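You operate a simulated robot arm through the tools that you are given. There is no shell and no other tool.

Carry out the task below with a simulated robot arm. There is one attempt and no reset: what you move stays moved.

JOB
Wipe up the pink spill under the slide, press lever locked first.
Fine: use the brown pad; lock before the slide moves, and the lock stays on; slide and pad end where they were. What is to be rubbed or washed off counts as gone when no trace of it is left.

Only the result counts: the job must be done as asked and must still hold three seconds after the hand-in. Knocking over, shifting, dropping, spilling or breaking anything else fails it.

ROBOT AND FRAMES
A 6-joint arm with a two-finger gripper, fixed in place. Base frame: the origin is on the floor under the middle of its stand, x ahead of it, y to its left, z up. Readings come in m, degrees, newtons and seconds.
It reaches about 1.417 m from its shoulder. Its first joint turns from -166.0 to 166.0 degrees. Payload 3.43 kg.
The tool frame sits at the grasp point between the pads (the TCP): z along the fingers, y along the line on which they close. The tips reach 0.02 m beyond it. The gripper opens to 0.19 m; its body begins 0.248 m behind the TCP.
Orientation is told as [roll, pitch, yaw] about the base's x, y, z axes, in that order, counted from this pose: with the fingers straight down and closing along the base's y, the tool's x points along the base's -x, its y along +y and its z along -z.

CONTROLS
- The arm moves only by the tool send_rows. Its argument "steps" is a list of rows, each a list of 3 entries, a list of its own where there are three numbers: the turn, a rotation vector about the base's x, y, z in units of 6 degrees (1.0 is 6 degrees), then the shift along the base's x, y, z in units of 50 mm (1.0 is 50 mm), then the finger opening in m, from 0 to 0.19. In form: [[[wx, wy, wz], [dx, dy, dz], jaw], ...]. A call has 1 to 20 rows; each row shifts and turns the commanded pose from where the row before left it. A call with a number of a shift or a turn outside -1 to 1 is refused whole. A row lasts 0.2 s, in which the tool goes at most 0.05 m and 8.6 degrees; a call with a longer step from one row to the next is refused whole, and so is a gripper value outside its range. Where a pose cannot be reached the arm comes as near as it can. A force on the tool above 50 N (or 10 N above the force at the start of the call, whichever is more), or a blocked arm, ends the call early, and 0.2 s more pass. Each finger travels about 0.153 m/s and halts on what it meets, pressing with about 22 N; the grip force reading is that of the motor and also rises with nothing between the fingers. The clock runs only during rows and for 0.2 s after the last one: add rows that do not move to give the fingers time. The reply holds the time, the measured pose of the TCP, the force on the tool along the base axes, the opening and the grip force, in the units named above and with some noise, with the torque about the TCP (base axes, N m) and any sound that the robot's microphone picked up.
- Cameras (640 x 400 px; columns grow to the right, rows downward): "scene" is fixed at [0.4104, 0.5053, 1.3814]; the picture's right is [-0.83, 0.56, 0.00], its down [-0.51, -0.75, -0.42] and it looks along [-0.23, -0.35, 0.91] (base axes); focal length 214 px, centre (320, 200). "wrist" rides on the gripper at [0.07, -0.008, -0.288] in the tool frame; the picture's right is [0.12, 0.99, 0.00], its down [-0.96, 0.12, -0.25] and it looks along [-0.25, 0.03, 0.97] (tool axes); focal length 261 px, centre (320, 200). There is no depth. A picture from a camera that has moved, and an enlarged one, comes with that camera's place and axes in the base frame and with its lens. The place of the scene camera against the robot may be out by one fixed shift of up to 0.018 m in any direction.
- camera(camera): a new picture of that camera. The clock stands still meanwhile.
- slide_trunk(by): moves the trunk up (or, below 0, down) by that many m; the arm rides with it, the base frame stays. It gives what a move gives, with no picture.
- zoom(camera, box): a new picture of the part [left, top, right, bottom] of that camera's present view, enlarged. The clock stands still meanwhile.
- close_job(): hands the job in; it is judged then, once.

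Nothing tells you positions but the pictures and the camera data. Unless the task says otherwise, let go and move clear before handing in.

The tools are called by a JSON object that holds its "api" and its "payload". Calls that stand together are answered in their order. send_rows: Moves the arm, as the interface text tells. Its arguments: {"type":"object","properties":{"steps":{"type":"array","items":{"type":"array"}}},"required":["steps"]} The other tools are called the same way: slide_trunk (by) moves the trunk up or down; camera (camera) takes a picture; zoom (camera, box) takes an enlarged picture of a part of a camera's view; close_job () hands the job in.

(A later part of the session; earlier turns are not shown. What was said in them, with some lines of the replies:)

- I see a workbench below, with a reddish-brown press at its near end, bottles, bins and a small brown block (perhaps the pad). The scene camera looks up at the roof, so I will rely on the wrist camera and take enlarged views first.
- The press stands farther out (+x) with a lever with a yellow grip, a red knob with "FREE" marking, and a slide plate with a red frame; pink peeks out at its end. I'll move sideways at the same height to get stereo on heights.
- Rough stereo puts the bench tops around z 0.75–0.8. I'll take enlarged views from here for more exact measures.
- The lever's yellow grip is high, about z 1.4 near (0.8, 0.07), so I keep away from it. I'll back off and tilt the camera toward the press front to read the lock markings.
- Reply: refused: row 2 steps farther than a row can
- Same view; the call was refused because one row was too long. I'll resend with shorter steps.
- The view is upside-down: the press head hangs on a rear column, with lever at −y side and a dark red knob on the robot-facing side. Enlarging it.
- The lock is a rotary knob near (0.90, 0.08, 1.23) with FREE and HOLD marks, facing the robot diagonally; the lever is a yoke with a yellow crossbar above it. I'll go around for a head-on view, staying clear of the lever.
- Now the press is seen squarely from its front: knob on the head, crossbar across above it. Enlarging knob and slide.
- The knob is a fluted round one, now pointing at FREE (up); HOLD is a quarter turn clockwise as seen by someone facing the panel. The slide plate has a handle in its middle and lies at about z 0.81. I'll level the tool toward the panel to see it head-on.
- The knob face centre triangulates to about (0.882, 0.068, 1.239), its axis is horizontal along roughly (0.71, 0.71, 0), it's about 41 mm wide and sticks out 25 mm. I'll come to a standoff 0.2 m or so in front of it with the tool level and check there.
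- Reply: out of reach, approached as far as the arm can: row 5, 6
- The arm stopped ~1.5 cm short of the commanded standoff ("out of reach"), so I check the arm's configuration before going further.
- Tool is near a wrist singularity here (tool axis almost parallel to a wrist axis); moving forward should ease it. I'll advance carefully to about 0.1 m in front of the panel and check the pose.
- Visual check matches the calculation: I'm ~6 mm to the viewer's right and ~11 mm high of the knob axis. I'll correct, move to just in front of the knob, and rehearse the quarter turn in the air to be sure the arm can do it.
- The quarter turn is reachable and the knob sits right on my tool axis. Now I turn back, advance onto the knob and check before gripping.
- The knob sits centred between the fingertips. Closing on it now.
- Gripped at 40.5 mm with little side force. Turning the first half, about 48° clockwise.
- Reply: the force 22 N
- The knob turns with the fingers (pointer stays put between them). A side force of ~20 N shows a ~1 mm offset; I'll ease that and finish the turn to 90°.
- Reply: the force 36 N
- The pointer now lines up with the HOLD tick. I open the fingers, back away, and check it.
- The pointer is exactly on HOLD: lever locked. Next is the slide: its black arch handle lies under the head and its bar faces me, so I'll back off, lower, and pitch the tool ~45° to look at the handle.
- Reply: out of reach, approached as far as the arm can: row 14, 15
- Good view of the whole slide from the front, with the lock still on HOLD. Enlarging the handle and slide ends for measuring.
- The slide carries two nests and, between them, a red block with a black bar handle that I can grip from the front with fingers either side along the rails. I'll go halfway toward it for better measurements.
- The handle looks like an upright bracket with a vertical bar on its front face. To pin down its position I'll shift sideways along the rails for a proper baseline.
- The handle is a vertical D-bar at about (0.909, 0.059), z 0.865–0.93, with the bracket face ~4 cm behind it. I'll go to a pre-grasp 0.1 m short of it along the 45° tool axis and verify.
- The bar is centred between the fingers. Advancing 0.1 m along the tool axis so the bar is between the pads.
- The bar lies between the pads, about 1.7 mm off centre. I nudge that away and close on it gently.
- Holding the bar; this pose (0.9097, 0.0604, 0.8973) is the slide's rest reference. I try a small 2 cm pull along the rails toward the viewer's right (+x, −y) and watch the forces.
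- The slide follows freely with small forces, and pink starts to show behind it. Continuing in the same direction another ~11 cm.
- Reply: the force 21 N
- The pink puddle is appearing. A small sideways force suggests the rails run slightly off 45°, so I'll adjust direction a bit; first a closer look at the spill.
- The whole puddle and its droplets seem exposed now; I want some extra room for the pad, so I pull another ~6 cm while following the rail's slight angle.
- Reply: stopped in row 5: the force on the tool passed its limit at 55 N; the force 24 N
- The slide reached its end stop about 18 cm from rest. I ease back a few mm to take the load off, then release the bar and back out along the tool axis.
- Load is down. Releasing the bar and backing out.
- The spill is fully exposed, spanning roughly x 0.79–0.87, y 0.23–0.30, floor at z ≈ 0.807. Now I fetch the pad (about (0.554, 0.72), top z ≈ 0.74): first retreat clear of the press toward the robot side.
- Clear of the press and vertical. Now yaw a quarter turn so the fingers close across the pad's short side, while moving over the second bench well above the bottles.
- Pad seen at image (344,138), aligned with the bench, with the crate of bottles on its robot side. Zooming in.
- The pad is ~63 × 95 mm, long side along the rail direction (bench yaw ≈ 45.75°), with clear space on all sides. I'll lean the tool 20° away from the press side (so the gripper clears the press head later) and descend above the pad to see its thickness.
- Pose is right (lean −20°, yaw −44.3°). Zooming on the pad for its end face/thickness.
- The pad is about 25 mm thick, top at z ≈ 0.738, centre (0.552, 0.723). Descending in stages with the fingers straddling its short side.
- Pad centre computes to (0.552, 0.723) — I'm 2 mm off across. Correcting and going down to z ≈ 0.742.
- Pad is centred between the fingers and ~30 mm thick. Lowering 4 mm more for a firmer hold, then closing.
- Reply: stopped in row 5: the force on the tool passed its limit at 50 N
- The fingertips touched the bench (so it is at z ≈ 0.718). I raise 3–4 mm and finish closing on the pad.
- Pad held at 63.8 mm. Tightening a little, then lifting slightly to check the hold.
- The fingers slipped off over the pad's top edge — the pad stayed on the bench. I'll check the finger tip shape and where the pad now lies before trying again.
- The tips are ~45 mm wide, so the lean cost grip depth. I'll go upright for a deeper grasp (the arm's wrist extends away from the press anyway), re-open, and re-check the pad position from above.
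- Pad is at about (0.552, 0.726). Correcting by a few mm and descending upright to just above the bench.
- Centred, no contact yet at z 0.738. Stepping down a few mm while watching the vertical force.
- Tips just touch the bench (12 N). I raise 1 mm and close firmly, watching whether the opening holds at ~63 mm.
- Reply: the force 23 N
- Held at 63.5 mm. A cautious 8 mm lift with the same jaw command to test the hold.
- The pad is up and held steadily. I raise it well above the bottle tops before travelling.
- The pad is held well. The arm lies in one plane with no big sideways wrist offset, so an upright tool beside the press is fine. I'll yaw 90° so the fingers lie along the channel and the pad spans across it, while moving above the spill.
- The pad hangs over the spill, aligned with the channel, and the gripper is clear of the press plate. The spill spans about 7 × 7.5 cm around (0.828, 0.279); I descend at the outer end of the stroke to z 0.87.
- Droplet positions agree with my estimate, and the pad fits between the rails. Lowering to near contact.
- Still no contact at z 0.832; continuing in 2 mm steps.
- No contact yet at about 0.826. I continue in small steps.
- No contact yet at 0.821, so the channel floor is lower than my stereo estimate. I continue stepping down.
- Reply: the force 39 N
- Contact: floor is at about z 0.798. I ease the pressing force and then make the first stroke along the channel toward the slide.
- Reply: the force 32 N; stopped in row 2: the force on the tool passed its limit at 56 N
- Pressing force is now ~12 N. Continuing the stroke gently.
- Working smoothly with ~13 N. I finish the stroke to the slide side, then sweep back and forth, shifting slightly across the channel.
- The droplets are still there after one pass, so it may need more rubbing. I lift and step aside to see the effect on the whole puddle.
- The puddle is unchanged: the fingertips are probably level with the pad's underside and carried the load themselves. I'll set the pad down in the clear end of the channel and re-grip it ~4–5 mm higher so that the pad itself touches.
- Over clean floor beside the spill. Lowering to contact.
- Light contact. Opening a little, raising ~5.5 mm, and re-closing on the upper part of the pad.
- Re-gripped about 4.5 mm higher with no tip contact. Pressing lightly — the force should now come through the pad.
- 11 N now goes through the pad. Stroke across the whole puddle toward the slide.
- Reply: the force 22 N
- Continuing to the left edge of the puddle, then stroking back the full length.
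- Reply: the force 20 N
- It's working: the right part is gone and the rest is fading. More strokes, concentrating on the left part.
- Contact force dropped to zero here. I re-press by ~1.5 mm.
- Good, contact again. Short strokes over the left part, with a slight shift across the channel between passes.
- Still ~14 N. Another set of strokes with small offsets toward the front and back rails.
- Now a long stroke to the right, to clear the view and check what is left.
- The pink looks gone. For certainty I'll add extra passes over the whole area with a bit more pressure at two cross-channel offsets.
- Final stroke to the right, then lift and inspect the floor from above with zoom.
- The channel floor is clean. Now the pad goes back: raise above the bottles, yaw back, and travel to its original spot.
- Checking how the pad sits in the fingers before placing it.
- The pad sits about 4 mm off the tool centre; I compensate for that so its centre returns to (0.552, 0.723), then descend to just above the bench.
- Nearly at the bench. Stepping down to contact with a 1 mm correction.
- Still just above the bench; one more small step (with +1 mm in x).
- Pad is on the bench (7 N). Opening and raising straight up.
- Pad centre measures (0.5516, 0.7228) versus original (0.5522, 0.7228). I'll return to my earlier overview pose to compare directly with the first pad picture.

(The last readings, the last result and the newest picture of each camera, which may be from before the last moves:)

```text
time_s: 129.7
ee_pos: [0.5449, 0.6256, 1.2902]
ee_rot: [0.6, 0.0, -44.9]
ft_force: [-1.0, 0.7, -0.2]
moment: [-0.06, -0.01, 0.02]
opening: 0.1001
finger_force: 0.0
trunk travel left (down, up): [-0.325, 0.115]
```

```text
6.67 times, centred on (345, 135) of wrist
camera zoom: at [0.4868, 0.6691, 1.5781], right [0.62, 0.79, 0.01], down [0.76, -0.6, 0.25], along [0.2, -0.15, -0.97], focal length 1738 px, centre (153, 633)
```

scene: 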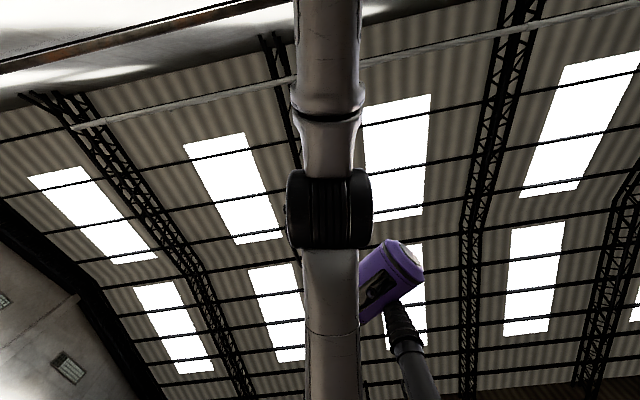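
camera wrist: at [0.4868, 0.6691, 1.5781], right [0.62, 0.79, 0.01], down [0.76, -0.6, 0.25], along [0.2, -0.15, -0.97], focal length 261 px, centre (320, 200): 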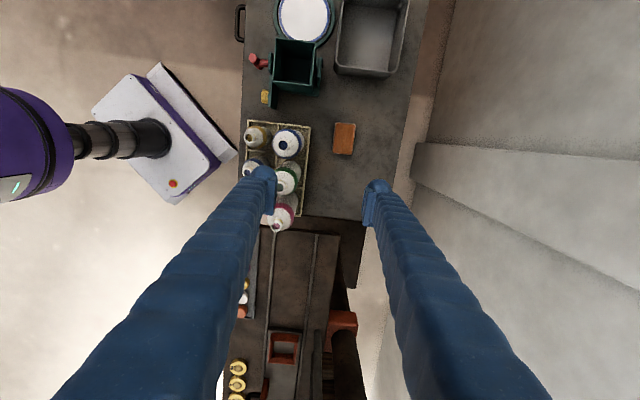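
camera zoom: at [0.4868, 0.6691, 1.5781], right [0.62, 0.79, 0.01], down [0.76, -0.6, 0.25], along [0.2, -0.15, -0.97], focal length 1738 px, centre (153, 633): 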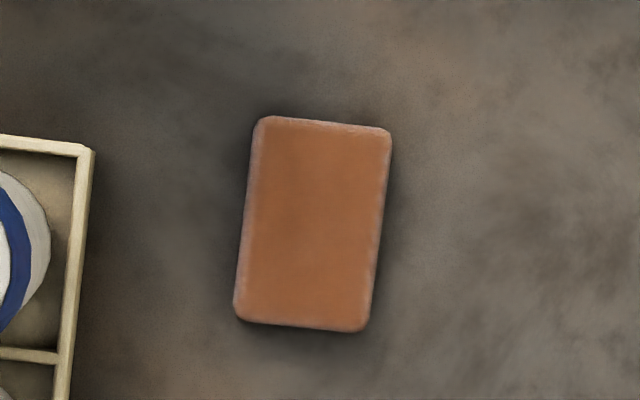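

The pad is within about 1 mm of its original place (crate corner identical in both views). Next I return the slide: travel back around the front of the press, retracing my earlier path to the handle.

{"api": "send_rows", "payload": {"steps": [[[-0.07, 0.07, 1], [0.1, -0.73, 0], 0.08], [[0, 0, 1], [0.1, -0.73, 0], 0.08], [[0, 0, 1], [0.1, -0.73, 0], 0.08], [[0, 0, 1], [0.1, -0.73, 0], 0.08], [[0, 0, 1], [0.1, -0.73, 0], 0.08], [[0, 0, 1], [0.1, -0.73, 0], 0.08], [[0, 0, 1], [0.1, -0.73, 0], 0.08], [[0, 0, 1], [0.1, -0.73, 0], 0.08], [[0, 0, 1], [0.1, -0.73, 0], 0.08], [[0, 0, 1], [0.1, -0.73, 0], 0.08], [[0, 0, 1], [0.1, -0.73, 0], 0.08], [[0, 0, 1], [0.1, -0.73, -0.1], 0.08], [[0, 0, 1], [0.1, -0.73, -0.1], 0.08], [[0, 0, 1], [0.1, -0.73, -0.1], 0.08], [[0, 0, 1], [0.1, -0.75, -0.1], 0.08], [[0, 0, 0], [0, 0, 0], 0.08]]}}

```text
time_s: 133.1
ee_pos: [0.6194, 0.078, 1.2737]
ee_rot: [0.1, -0.1, 45.3]
ft_force: [0.5, -0.5, 0.2]
moment: [0.02, 0.0, -0.01]
opening: 0.0798
finger_force: 0.0
trunk travel left (down, up): [-0.325, 0.115]
```

I'm back in front of the press, upright and clear. Now retracing down to the pre-grasp in front of the handle.

{"api": "send_rows", "payload": {"steps": [[[0.66, -0.66, 0], [0, -0.8, 0], 0.08], [[0.66, -0.66, 0], [0, -0.8, 0], 0.08], [[0.66, -0.66, 0], [0, -0.8, 0], 0.08], [[0.66, -0.66, 0], [0, -0.8, 0], 0.08], [[0.66, -0.66, 0], [0, -0.7, 0], 0.08], [[0.66, -0.66, 0], [0, -0.7, 0], 0.08], [[0.66, -0.66, 0], [0.3, -0.6, -0.4], 0.08], [[0.66, -0.66, 0], [0.3, -0.6, -0.4], 0.08], [[0, 0, 0], [0.7, 0, -0.6], 0.08], [[0, 0, 0], [0.7, 0, -0.6], 0.08], [[0, 0, 0], [0.7, 0, -0.6], 0.08], [[0, 0, 0], [0.7, 0, -0.6], 0.08], [[0, 0, 0], [0.7, 0.2, -0.5], 0.08], [[0, 0, 0], [0.7, 0.2, -0.5], 0.08], [[0, 0, 0], [0.7, 0.2, -0.5], 0.08], [[0, 0, 0], [0.6, 0.4, -0.3], 0.08], [[0, 0, 0], [0.6, 0.4, -0.3], 0.08], [[0, 0, 0], [0, 0, 0], 0.08]]}}

{"api": "camera", "payload": {"camera": "wrist"}}

{"api": "zoom", "payload": {"camera": "wrist", "box": [260, 120, 380, 220]}}

```text
time_s: 136.9
ee_pos: [0.9549, -0.1432, 1.0066]
ee_rot: [-0.1, -44.8, 45.1]
ft_force: [-0.2, -0.2, 0.8]
moment: [-0.03, 0.03, 0.01]
opening: 0.08
finger_force: 0.1
trunk travel left (down, up): [-0.325, 0.115]
```

```text
taken
camera wrist: at [0.7835, -0.3268, 1.1606], right [-0.76, 0.64, -0.08], down [0.28, 0.44, 0.85], along [0.58, 0.63, -0.51], focal length 261 px, centre (320, 200)
```

wrist: 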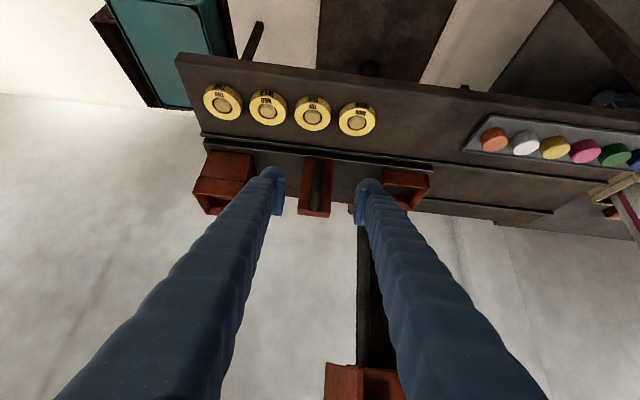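

```text
4.00 times, centred on (320, 170) of wrist
camera zoom: at [0.7835, -0.3268, 1.1606], right [-0.76, 0.64, -0.08], down [0.28, 0.44, 0.85], along [0.58, 0.63, -0.51], focal length 1043 px, centre (320, 320)
```

zoom: 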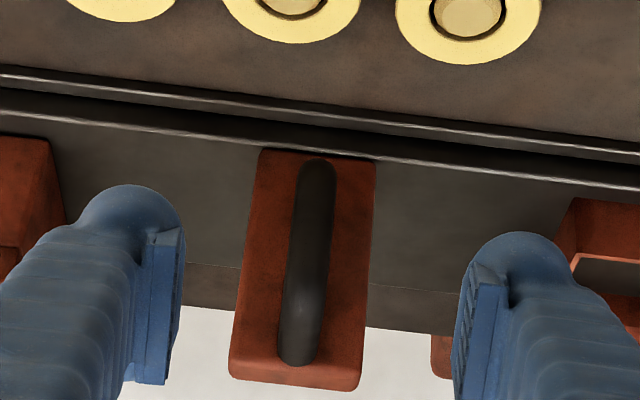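

The handle bar is right where I left it. Advancing onto it along the tool axis with a ~2–3 mm sideways correction.

{"api": "send_rows", "payload": {"steps": [[[0, 0, 0], [0.405, 0.385, -0.545], 0.08], [[0, 0, 0], [0.405, 0.385, -0.545], 0.08], [[0, 0, 0], [0.405, 0.385, -0.545], 0.08], [[0, 0, 0], [0.405, 0.385, -0.545], 0.08], [[0, 0, 0], [0, 0, 0], 0.08]]}}

{"api": "zoom", "payload": {"camera": "wrist", "box": [240, 120, 400, 240]}}

```text
time_s: 138.1
ee_pos: [1.0379, -0.0666, 0.9004]
ee_rot: [-0.1, -44.8, 45.1]
ft_force: [1.1, 0.6, 0.5]
moment: [-0.02, 0.01, -0.01]
opening: 0.0801
finger_force: 0.0
trunk travel left (down, up): [-0.325, 0.115]
```

```text
3.33 times, centred on (320, 180) of wrist
camera zoom: at [0.8663, -0.2504, 1.0542], right [-0.76, 0.64, -0.08], down [0.28, 0.44, 0.85], along [0.58, 0.63, -0.51], focal length 869 px, centre (320, 267)
```

zoom: 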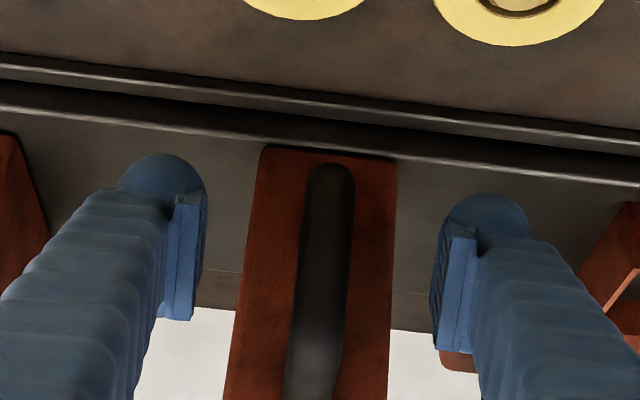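

Bar centred between the pads. Small height trim, then close.

{"api": "send_rows", "payload": {"steps": [[[0, 0, 0], [-0.02, 0.02, -0.06], 0.08], [[0, 0, 0], [0, 0, 0], 0.05], [[0, 0, 0], [0, 0, 0], 0.03], [[0, 0, 0], [0, 0, 0], 0.01], [[0, 0, 0], [0, 0, 0], 0.01], [[0, 0, 0], [0, 0, 0], 0.01]]}}

```text
time_s: 139.5
ee_pos: [1.0369, -0.0649, 0.8973]
ee_rot: [0.0, -44.8, 45.2]
ft_force: [1.6, -0.8, 0.2]
moment: [0.0, -0.05, -0.01]
opening: 0.0165
finger_force: 44.6
trunk travel left (down, up): [-0.325, 0.115]
```

Holding the bar. Sliding it back along the rails, stopping a little short first.

{"api": "send_rows", "payload": {"steps": [[[0, 0, 0], [-0.1, 0.0985, 0], 0.01], [[0, 0, 0], [-0.2, 0.197, 0], 0.01], [[0, 0, 0], [-0.2, 0.197, 0], 0.01], [[0, 0, 0], [-0.2, 0.197, 0], 0.01], [[0, 0, 0], [-0.2, 0.197, 0], 0.01], [[0, 0, 0], [-0.2, 0.197, 0], 0.01], [[0, 0, 0], [-0.2, 0.197, 0], 0.01], [[0, 0, 0], [-0.2, 0.197, 0], 0.01], [[0, 0, 0], [-0.2, 0.197, 0], 0.01], [[0, 0, 0], [-0.2, 0.197, 0], 0.01], [[0, 0, 0], [-0.2, 0.197, 0], 0.01], [[0, 0, 0], [-0.2, 0.197, 0], 0.01], [[0, 0, 0], [-0.1, 0.0985, 0], 0.01], [[0, 0, 0], [0, 0, 0], 0.01]]}}

{"api": "camera", "payload": {"camera": "wrist"}}

```text
time_s: 142.5
ee_pos: [0.916, 0.0541, 0.8958]
ee_rot: [0.0, -44.8, 45.3]
ft_force: [18.7, 22.7, 11.9]
moment: [0.36, -0.32, 0.01]
opening: 0.0165
finger_force: 44.9
trunk travel left (down, up): [-0.325, 0.115]
```

```text
taken
camera wrist: at [0.7441, -0.1301, 1.0493], right [-0.76, 0.64, -0.08], down [0.28, 0.44, 0.85], along [0.58, 0.63, -0.51], focal length 261 px, centre (320, 200)
```

wrist: 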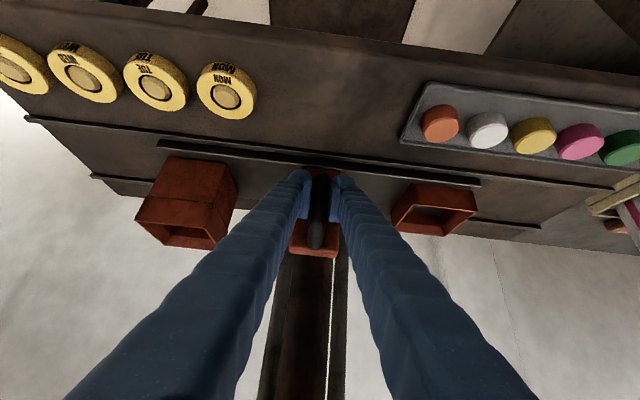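

About 9 mm short of the rest position by both the reading and the cup positions in the picture. Finishing that move.

{"api": "send_rows", "payload": {"steps": [[[0, 0, 0], [-0.05, 0.075, 0], 0.01], [[0, 0, 0], [-0.06, 0.075, 0], 0.01], [[0, 0, 0], [0, 0, 0], 0.01], [[0, 0, 0], [0, 0, 0], 0.01]]}}

{"api": "camera", "payload": {"camera": "wrist"}}

{"api": "zoom", "payload": {"camera": "wrist", "box": [240, 120, 400, 240]}}

```text
time_s: 143.5
ee_pos: [0.9103, 0.0602, 0.8956]
ee_rot: [-0.2, -44.8, 45.1]
ft_force: [12.2, 12.0, 13.1]
moment: [-0.03, -0.03, 0.02]
opening: 0.0167
finger_force: 45.1
trunk travel left (down, up): [-0.325, 0.115]
```

```text
taken
camera wrist: at [0.7379, -0.124, 1.0494], right [-0.76, 0.64, -0.08], down [0.28, 0.44, 0.85], along [0.58, 0.63, -0.51], focal length 261 px, centre (320, 200)
```

wrist: 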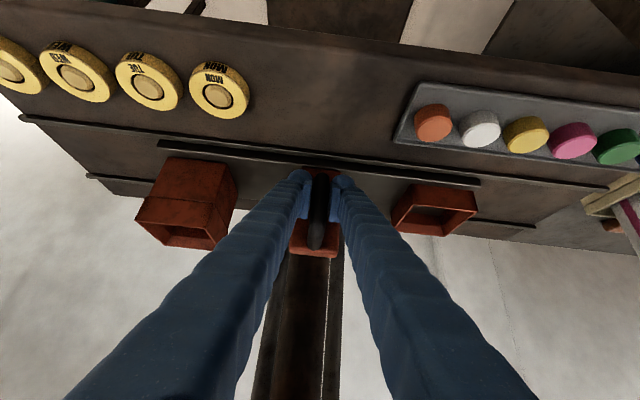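

```text
3.33 times, centred on (320, 180) of wrist
camera zoom: at [0.7379, -0.124, 1.0494], right [-0.76, 0.64, -0.08], down [0.28, 0.44, 0.85], along [0.58, 0.63, -0.51], focal length 869 px, centre (320, 267)
```

zoom: 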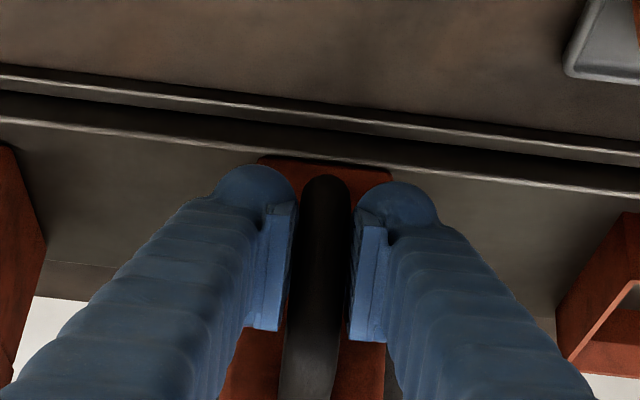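

Within about 1–2 mm of rest. A last 1.5 mm nudge, then release and back out; afterwards I'll compare with the very first pictures.

{"api": "send_rows", "payload": {"steps": [[[0, 0, 0], [-0.02, 0.025, 0], 0.01], [[0, 0, 0], [0, 0, 0], 0.01]]}}

{"api": "zoom", "payload": {"camera": "wrist", "box": [240, 120, 400, 240]}}

```text
time_s: 144.1
ee_pos: [0.9089, 0.0599, 0.8957]
ee_rot: [-0.1, -44.8, 45.2]
ft_force: [10.9, 8.6, 13.3]
moment: [-0.01, -0.05, 0.01]
opening: 0.0164
finger_force: 44.9
trunk travel left (down, up): [-0.325, 0.115]
```

```text
3.33 times, centred on (320, 180) of wrist
camera zoom: at [0.7369, -0.1231, 1.0493], right [-0.76, 0.64, -0.08], down [0.28, 0.44, 0.85], along [0.58, 0.63, -0.51], focal length 869 px, centre (320, 267)
```

zoom: 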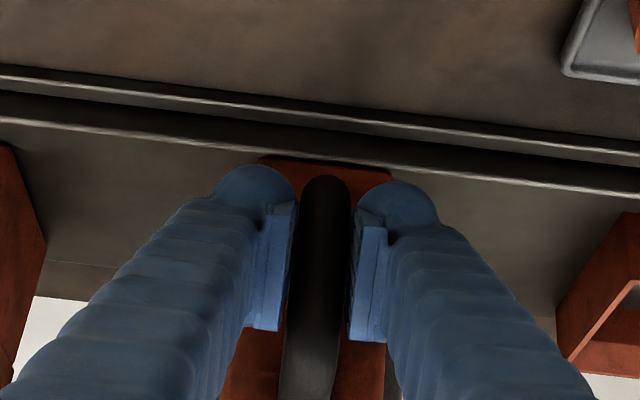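

Matches the rest picture now. Releasing and backing out along the tool axis.

{"api": "send_rows", "payload": {"steps": [[[0, 0, 0], [0, 0, 0], 0.04], [[0, 0, 0], [0, 0, 0], 0.08], [[0, 0, 0], [0, 0, 0], 0.08], [[0, 0, 0], [-0.4, -0.4, 0.56], 0.08], [[0, 0, 0], [-0.4, -0.4, 0.56], 0.08], [[0, 0, 0], [-0.4, -0.4, 0.56], 0.08], [[0, 0, 0], [-0.4, -0.4, 0.56], 0.08], [[0, 0, 0], [-0.5, -0.5, 0.4], 0.08], [[0, 0, 0], [-0.5, -0.5, 0.4], 0.08], [[0, 0, 0], [0, 0, 0], 0.08]]}}

{"api": "camera", "payload": {"camera": "wrist"}}

{"api": "zoom", "payload": {"camera": "wrist", "box": [250, 230, 390, 370]}}

```text
time_s: 146.3
ee_pos: [0.78, -0.0714, 1.0477]
ee_rot: [0.0, -44.8, 45.2]
ft_force: [-0.3, -0.3, 0.1]
moment: [0.0, 0.0, 0.04]
opening: 0.0801
finger_force: 0.0
trunk travel left (down, up): [-0.325, 0.115]
```

```text
taken
camera wrist: at [0.6085, -0.2552, 1.2017], right [-0.76, 0.64, -0.08], down [0.28, 0.44, 0.85], along [0.58, 0.63, -0.51], focal length 261 px, centre (320, 200)
```

wrist: 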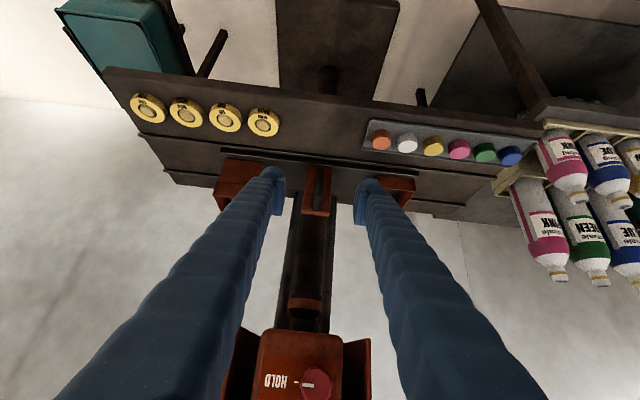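

```text
2.86 times, centred on (320, 300) of wrist
camera zoom: at [0.6085, -0.2552, 1.2017], right [-0.76, 0.64, -0.08], down [0.28, 0.44, 0.85], along [0.58, 0.63, -0.51], focal length 745 px, centre (320, -86)
```

zoom: 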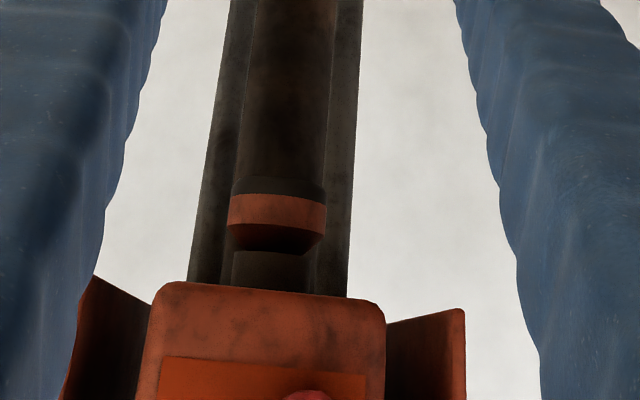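

Lock still on HOLD, slide back. I'll climb away and go to my second overview pose to compare the slide with the starting picture.

{"api": "send_rows", "payload": {"steps": [[[0, 0, 0], [-0.6, -0.4, 0.6], 0.08], [[0, 0, 0], [-0.6, -0.4, 0.6], 0.08], [[0, 0, 0], [-0.6, -0.4, 0.6], 0.08], [[0, 0, 0], [-0.6, -0.4, 0.6], 0.08], [[0, 0, 0], [-0.4, 0, 0.9], 0.08], [[0, 0, 0], [-0.4, 0, 0.9], 0.08], [[0, 0, 0], [-0.4, 0, 0.9], 0.08], [[-0.66, 0.66, 0], [0, 0.6, 0.3], 0.08], [[-0.66, 0.66, 0], [0, 0.6, 0.3], 0.08], [[-0.66, 0.66, 0], [0, 0.6, 0.3], 0.08], [[-0.66, 0.66, 0], [0, 0.6, 0.3], 0.08], [[-0.66, 0.66, 0], [0, 0.6, 0.3], 0.08], [[-0.66, 0.66, 0], [0, 0.6, 0.3], 0.08], [[-0.66, 0.66, 0], [0, 0.6, 0.3], 0.08], [[-0.66, 0.66, 0], [0, 0.6, 0.3], 0.08], [[0, 0, 0], [0, 0, 0], 0.08]]}}

```text
time_s: 149.7
ee_pos: [0.5982, 0.0899, 1.4233]
ee_rot: [-0.1, 0.0, 45.0]
ft_force: [-0.9, 0.1, -0.3]
moment: [0.01, -0.07, -0.05]
opening: 0.0801
finger_force: 0.1
trunk travel left (down, up): [-0.325, 0.115]
```

Now yaw to 0 and move to the overview pose (0.610, 0.3765, 1.4276).

{"api": "send_rows", "payload": {"steps": [[[0, 0, -0.9375], [0.03, 0.716, 0.01], 0.12], [[0, 0, -0.9375], [0.03, 0.716, 0.01], 0.16], [[0, 0, -0.9375], [0.03, 0.716, 0.01], 0.19], [[0, 0, -0.9375], [0.03, 0.716, 0.01], 0.19], [[0, 0, -0.9375], [0.03, 0.716, 0.01], 0.19], [[0, 0, -0.9375], [0.03, 0.716, 0.01], 0.19], [[0, 0, -0.9375], [0.03, 0.716, 0.01], 0.19], [[0, 0, -0.9375], [0.03, 0.716, 0.01], 0.19], [[0, 0, 0], [0, 0, 0], 0.19]]}}

{"api": "zoom", "payload": {"camera": "wrist", "box": [220, 120, 380, 220]}}

{"api": "zoom", "payload": {"camera": "wrist", "box": [200, 200, 360, 300]}}

{"api": "camera", "payload": {"camera": "wrist"}}

```text
time_s: 151.7
ee_pos: [0.6098, 0.3758, 1.4286]
ee_rot: [0.1, 0.1, 0.0]
ft_force: [-1.1, -0.4, -0.2]
moment: [0.01, -0.02, 0.02]
opening: 0.19
finger_force: 0.1
trunk travel left (down, up): [-0.325, 0.115]
```

```text
4.00 times, centred on (300, 170) of wrist
camera zoom: at [0.5407, 0.3682, 1.7155], right [-0.12, 0.99, 0.0], down [0.96, 0.12, 0.25], along [0.25, 0.03, -0.97], focal length 1043 px, centre (400, 320)
```

zoom: 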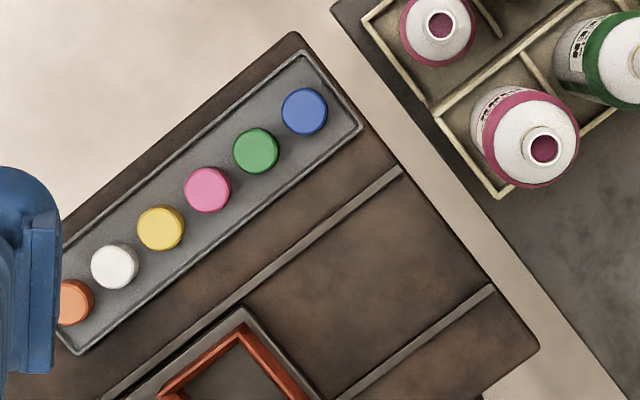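

```text
4.00 times, centred on (280, 250) of wrist
camera zoom: at [0.5407, 0.3682, 1.7155], right [-0.12, 0.99, 0.0], down [0.96, 0.12, 0.25], along [0.25, 0.03, -0.97], focal length 1043 px, centre (480, 0)
```

zoom: 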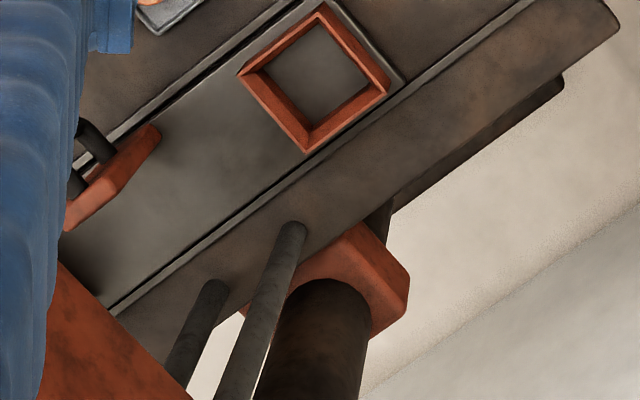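

```text
taken
camera wrist: at [0.5407, 0.3682, 1.7155], right [-0.12, 0.99, 0.0], down [0.96, 0.12, 0.25], along [0.25, 0.03, -0.97], focal length 261 px, centre (320, 200)
```

wrist: 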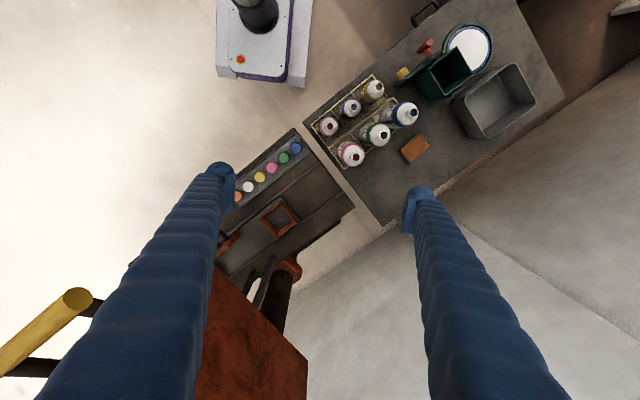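

The overview pictures match the starting ones: the slide and pad are back in place, no pink is visible at the slide's end, and the bottles and other items haven't moved. The channel floor looked clean before I closed the slide over it. The lock knob pointed to HOLD when I last saw it. The gripper is open and clear, so I'm handing in.

{"api": "close_job", "payload": {}}

```text
The job is handed in.
```

The pink spill under the slide is wiped up, and I've handed the job in. I don't have the judging result yet.

- **Lock:** I turned the press knob from FREE to HOLD before touching the slide. It was still on HOLD when I last saw it, after the slide was back.
- **Spill:** I rubbed it with the brown pad until no pink showed, then made extra passes over the same area. In the close-up check the floor there looked clean. The first wipe did nothing because the fingertips were taking the load, so I re-gripped the pad higher.
- **Slide:** I pulled it about 18 cm to its end stop to uncover the spill, then returned it. The overview picture matches the starting one.
- **Pad:** It is back on its bench, about 1 mm from where it started. My first grip slipped off and nudged it about 3 mm, and I corrected for that when placing it.

In the final pictures the bottles, caps and other items look unmoved, and the gripper is open and clear of everything.
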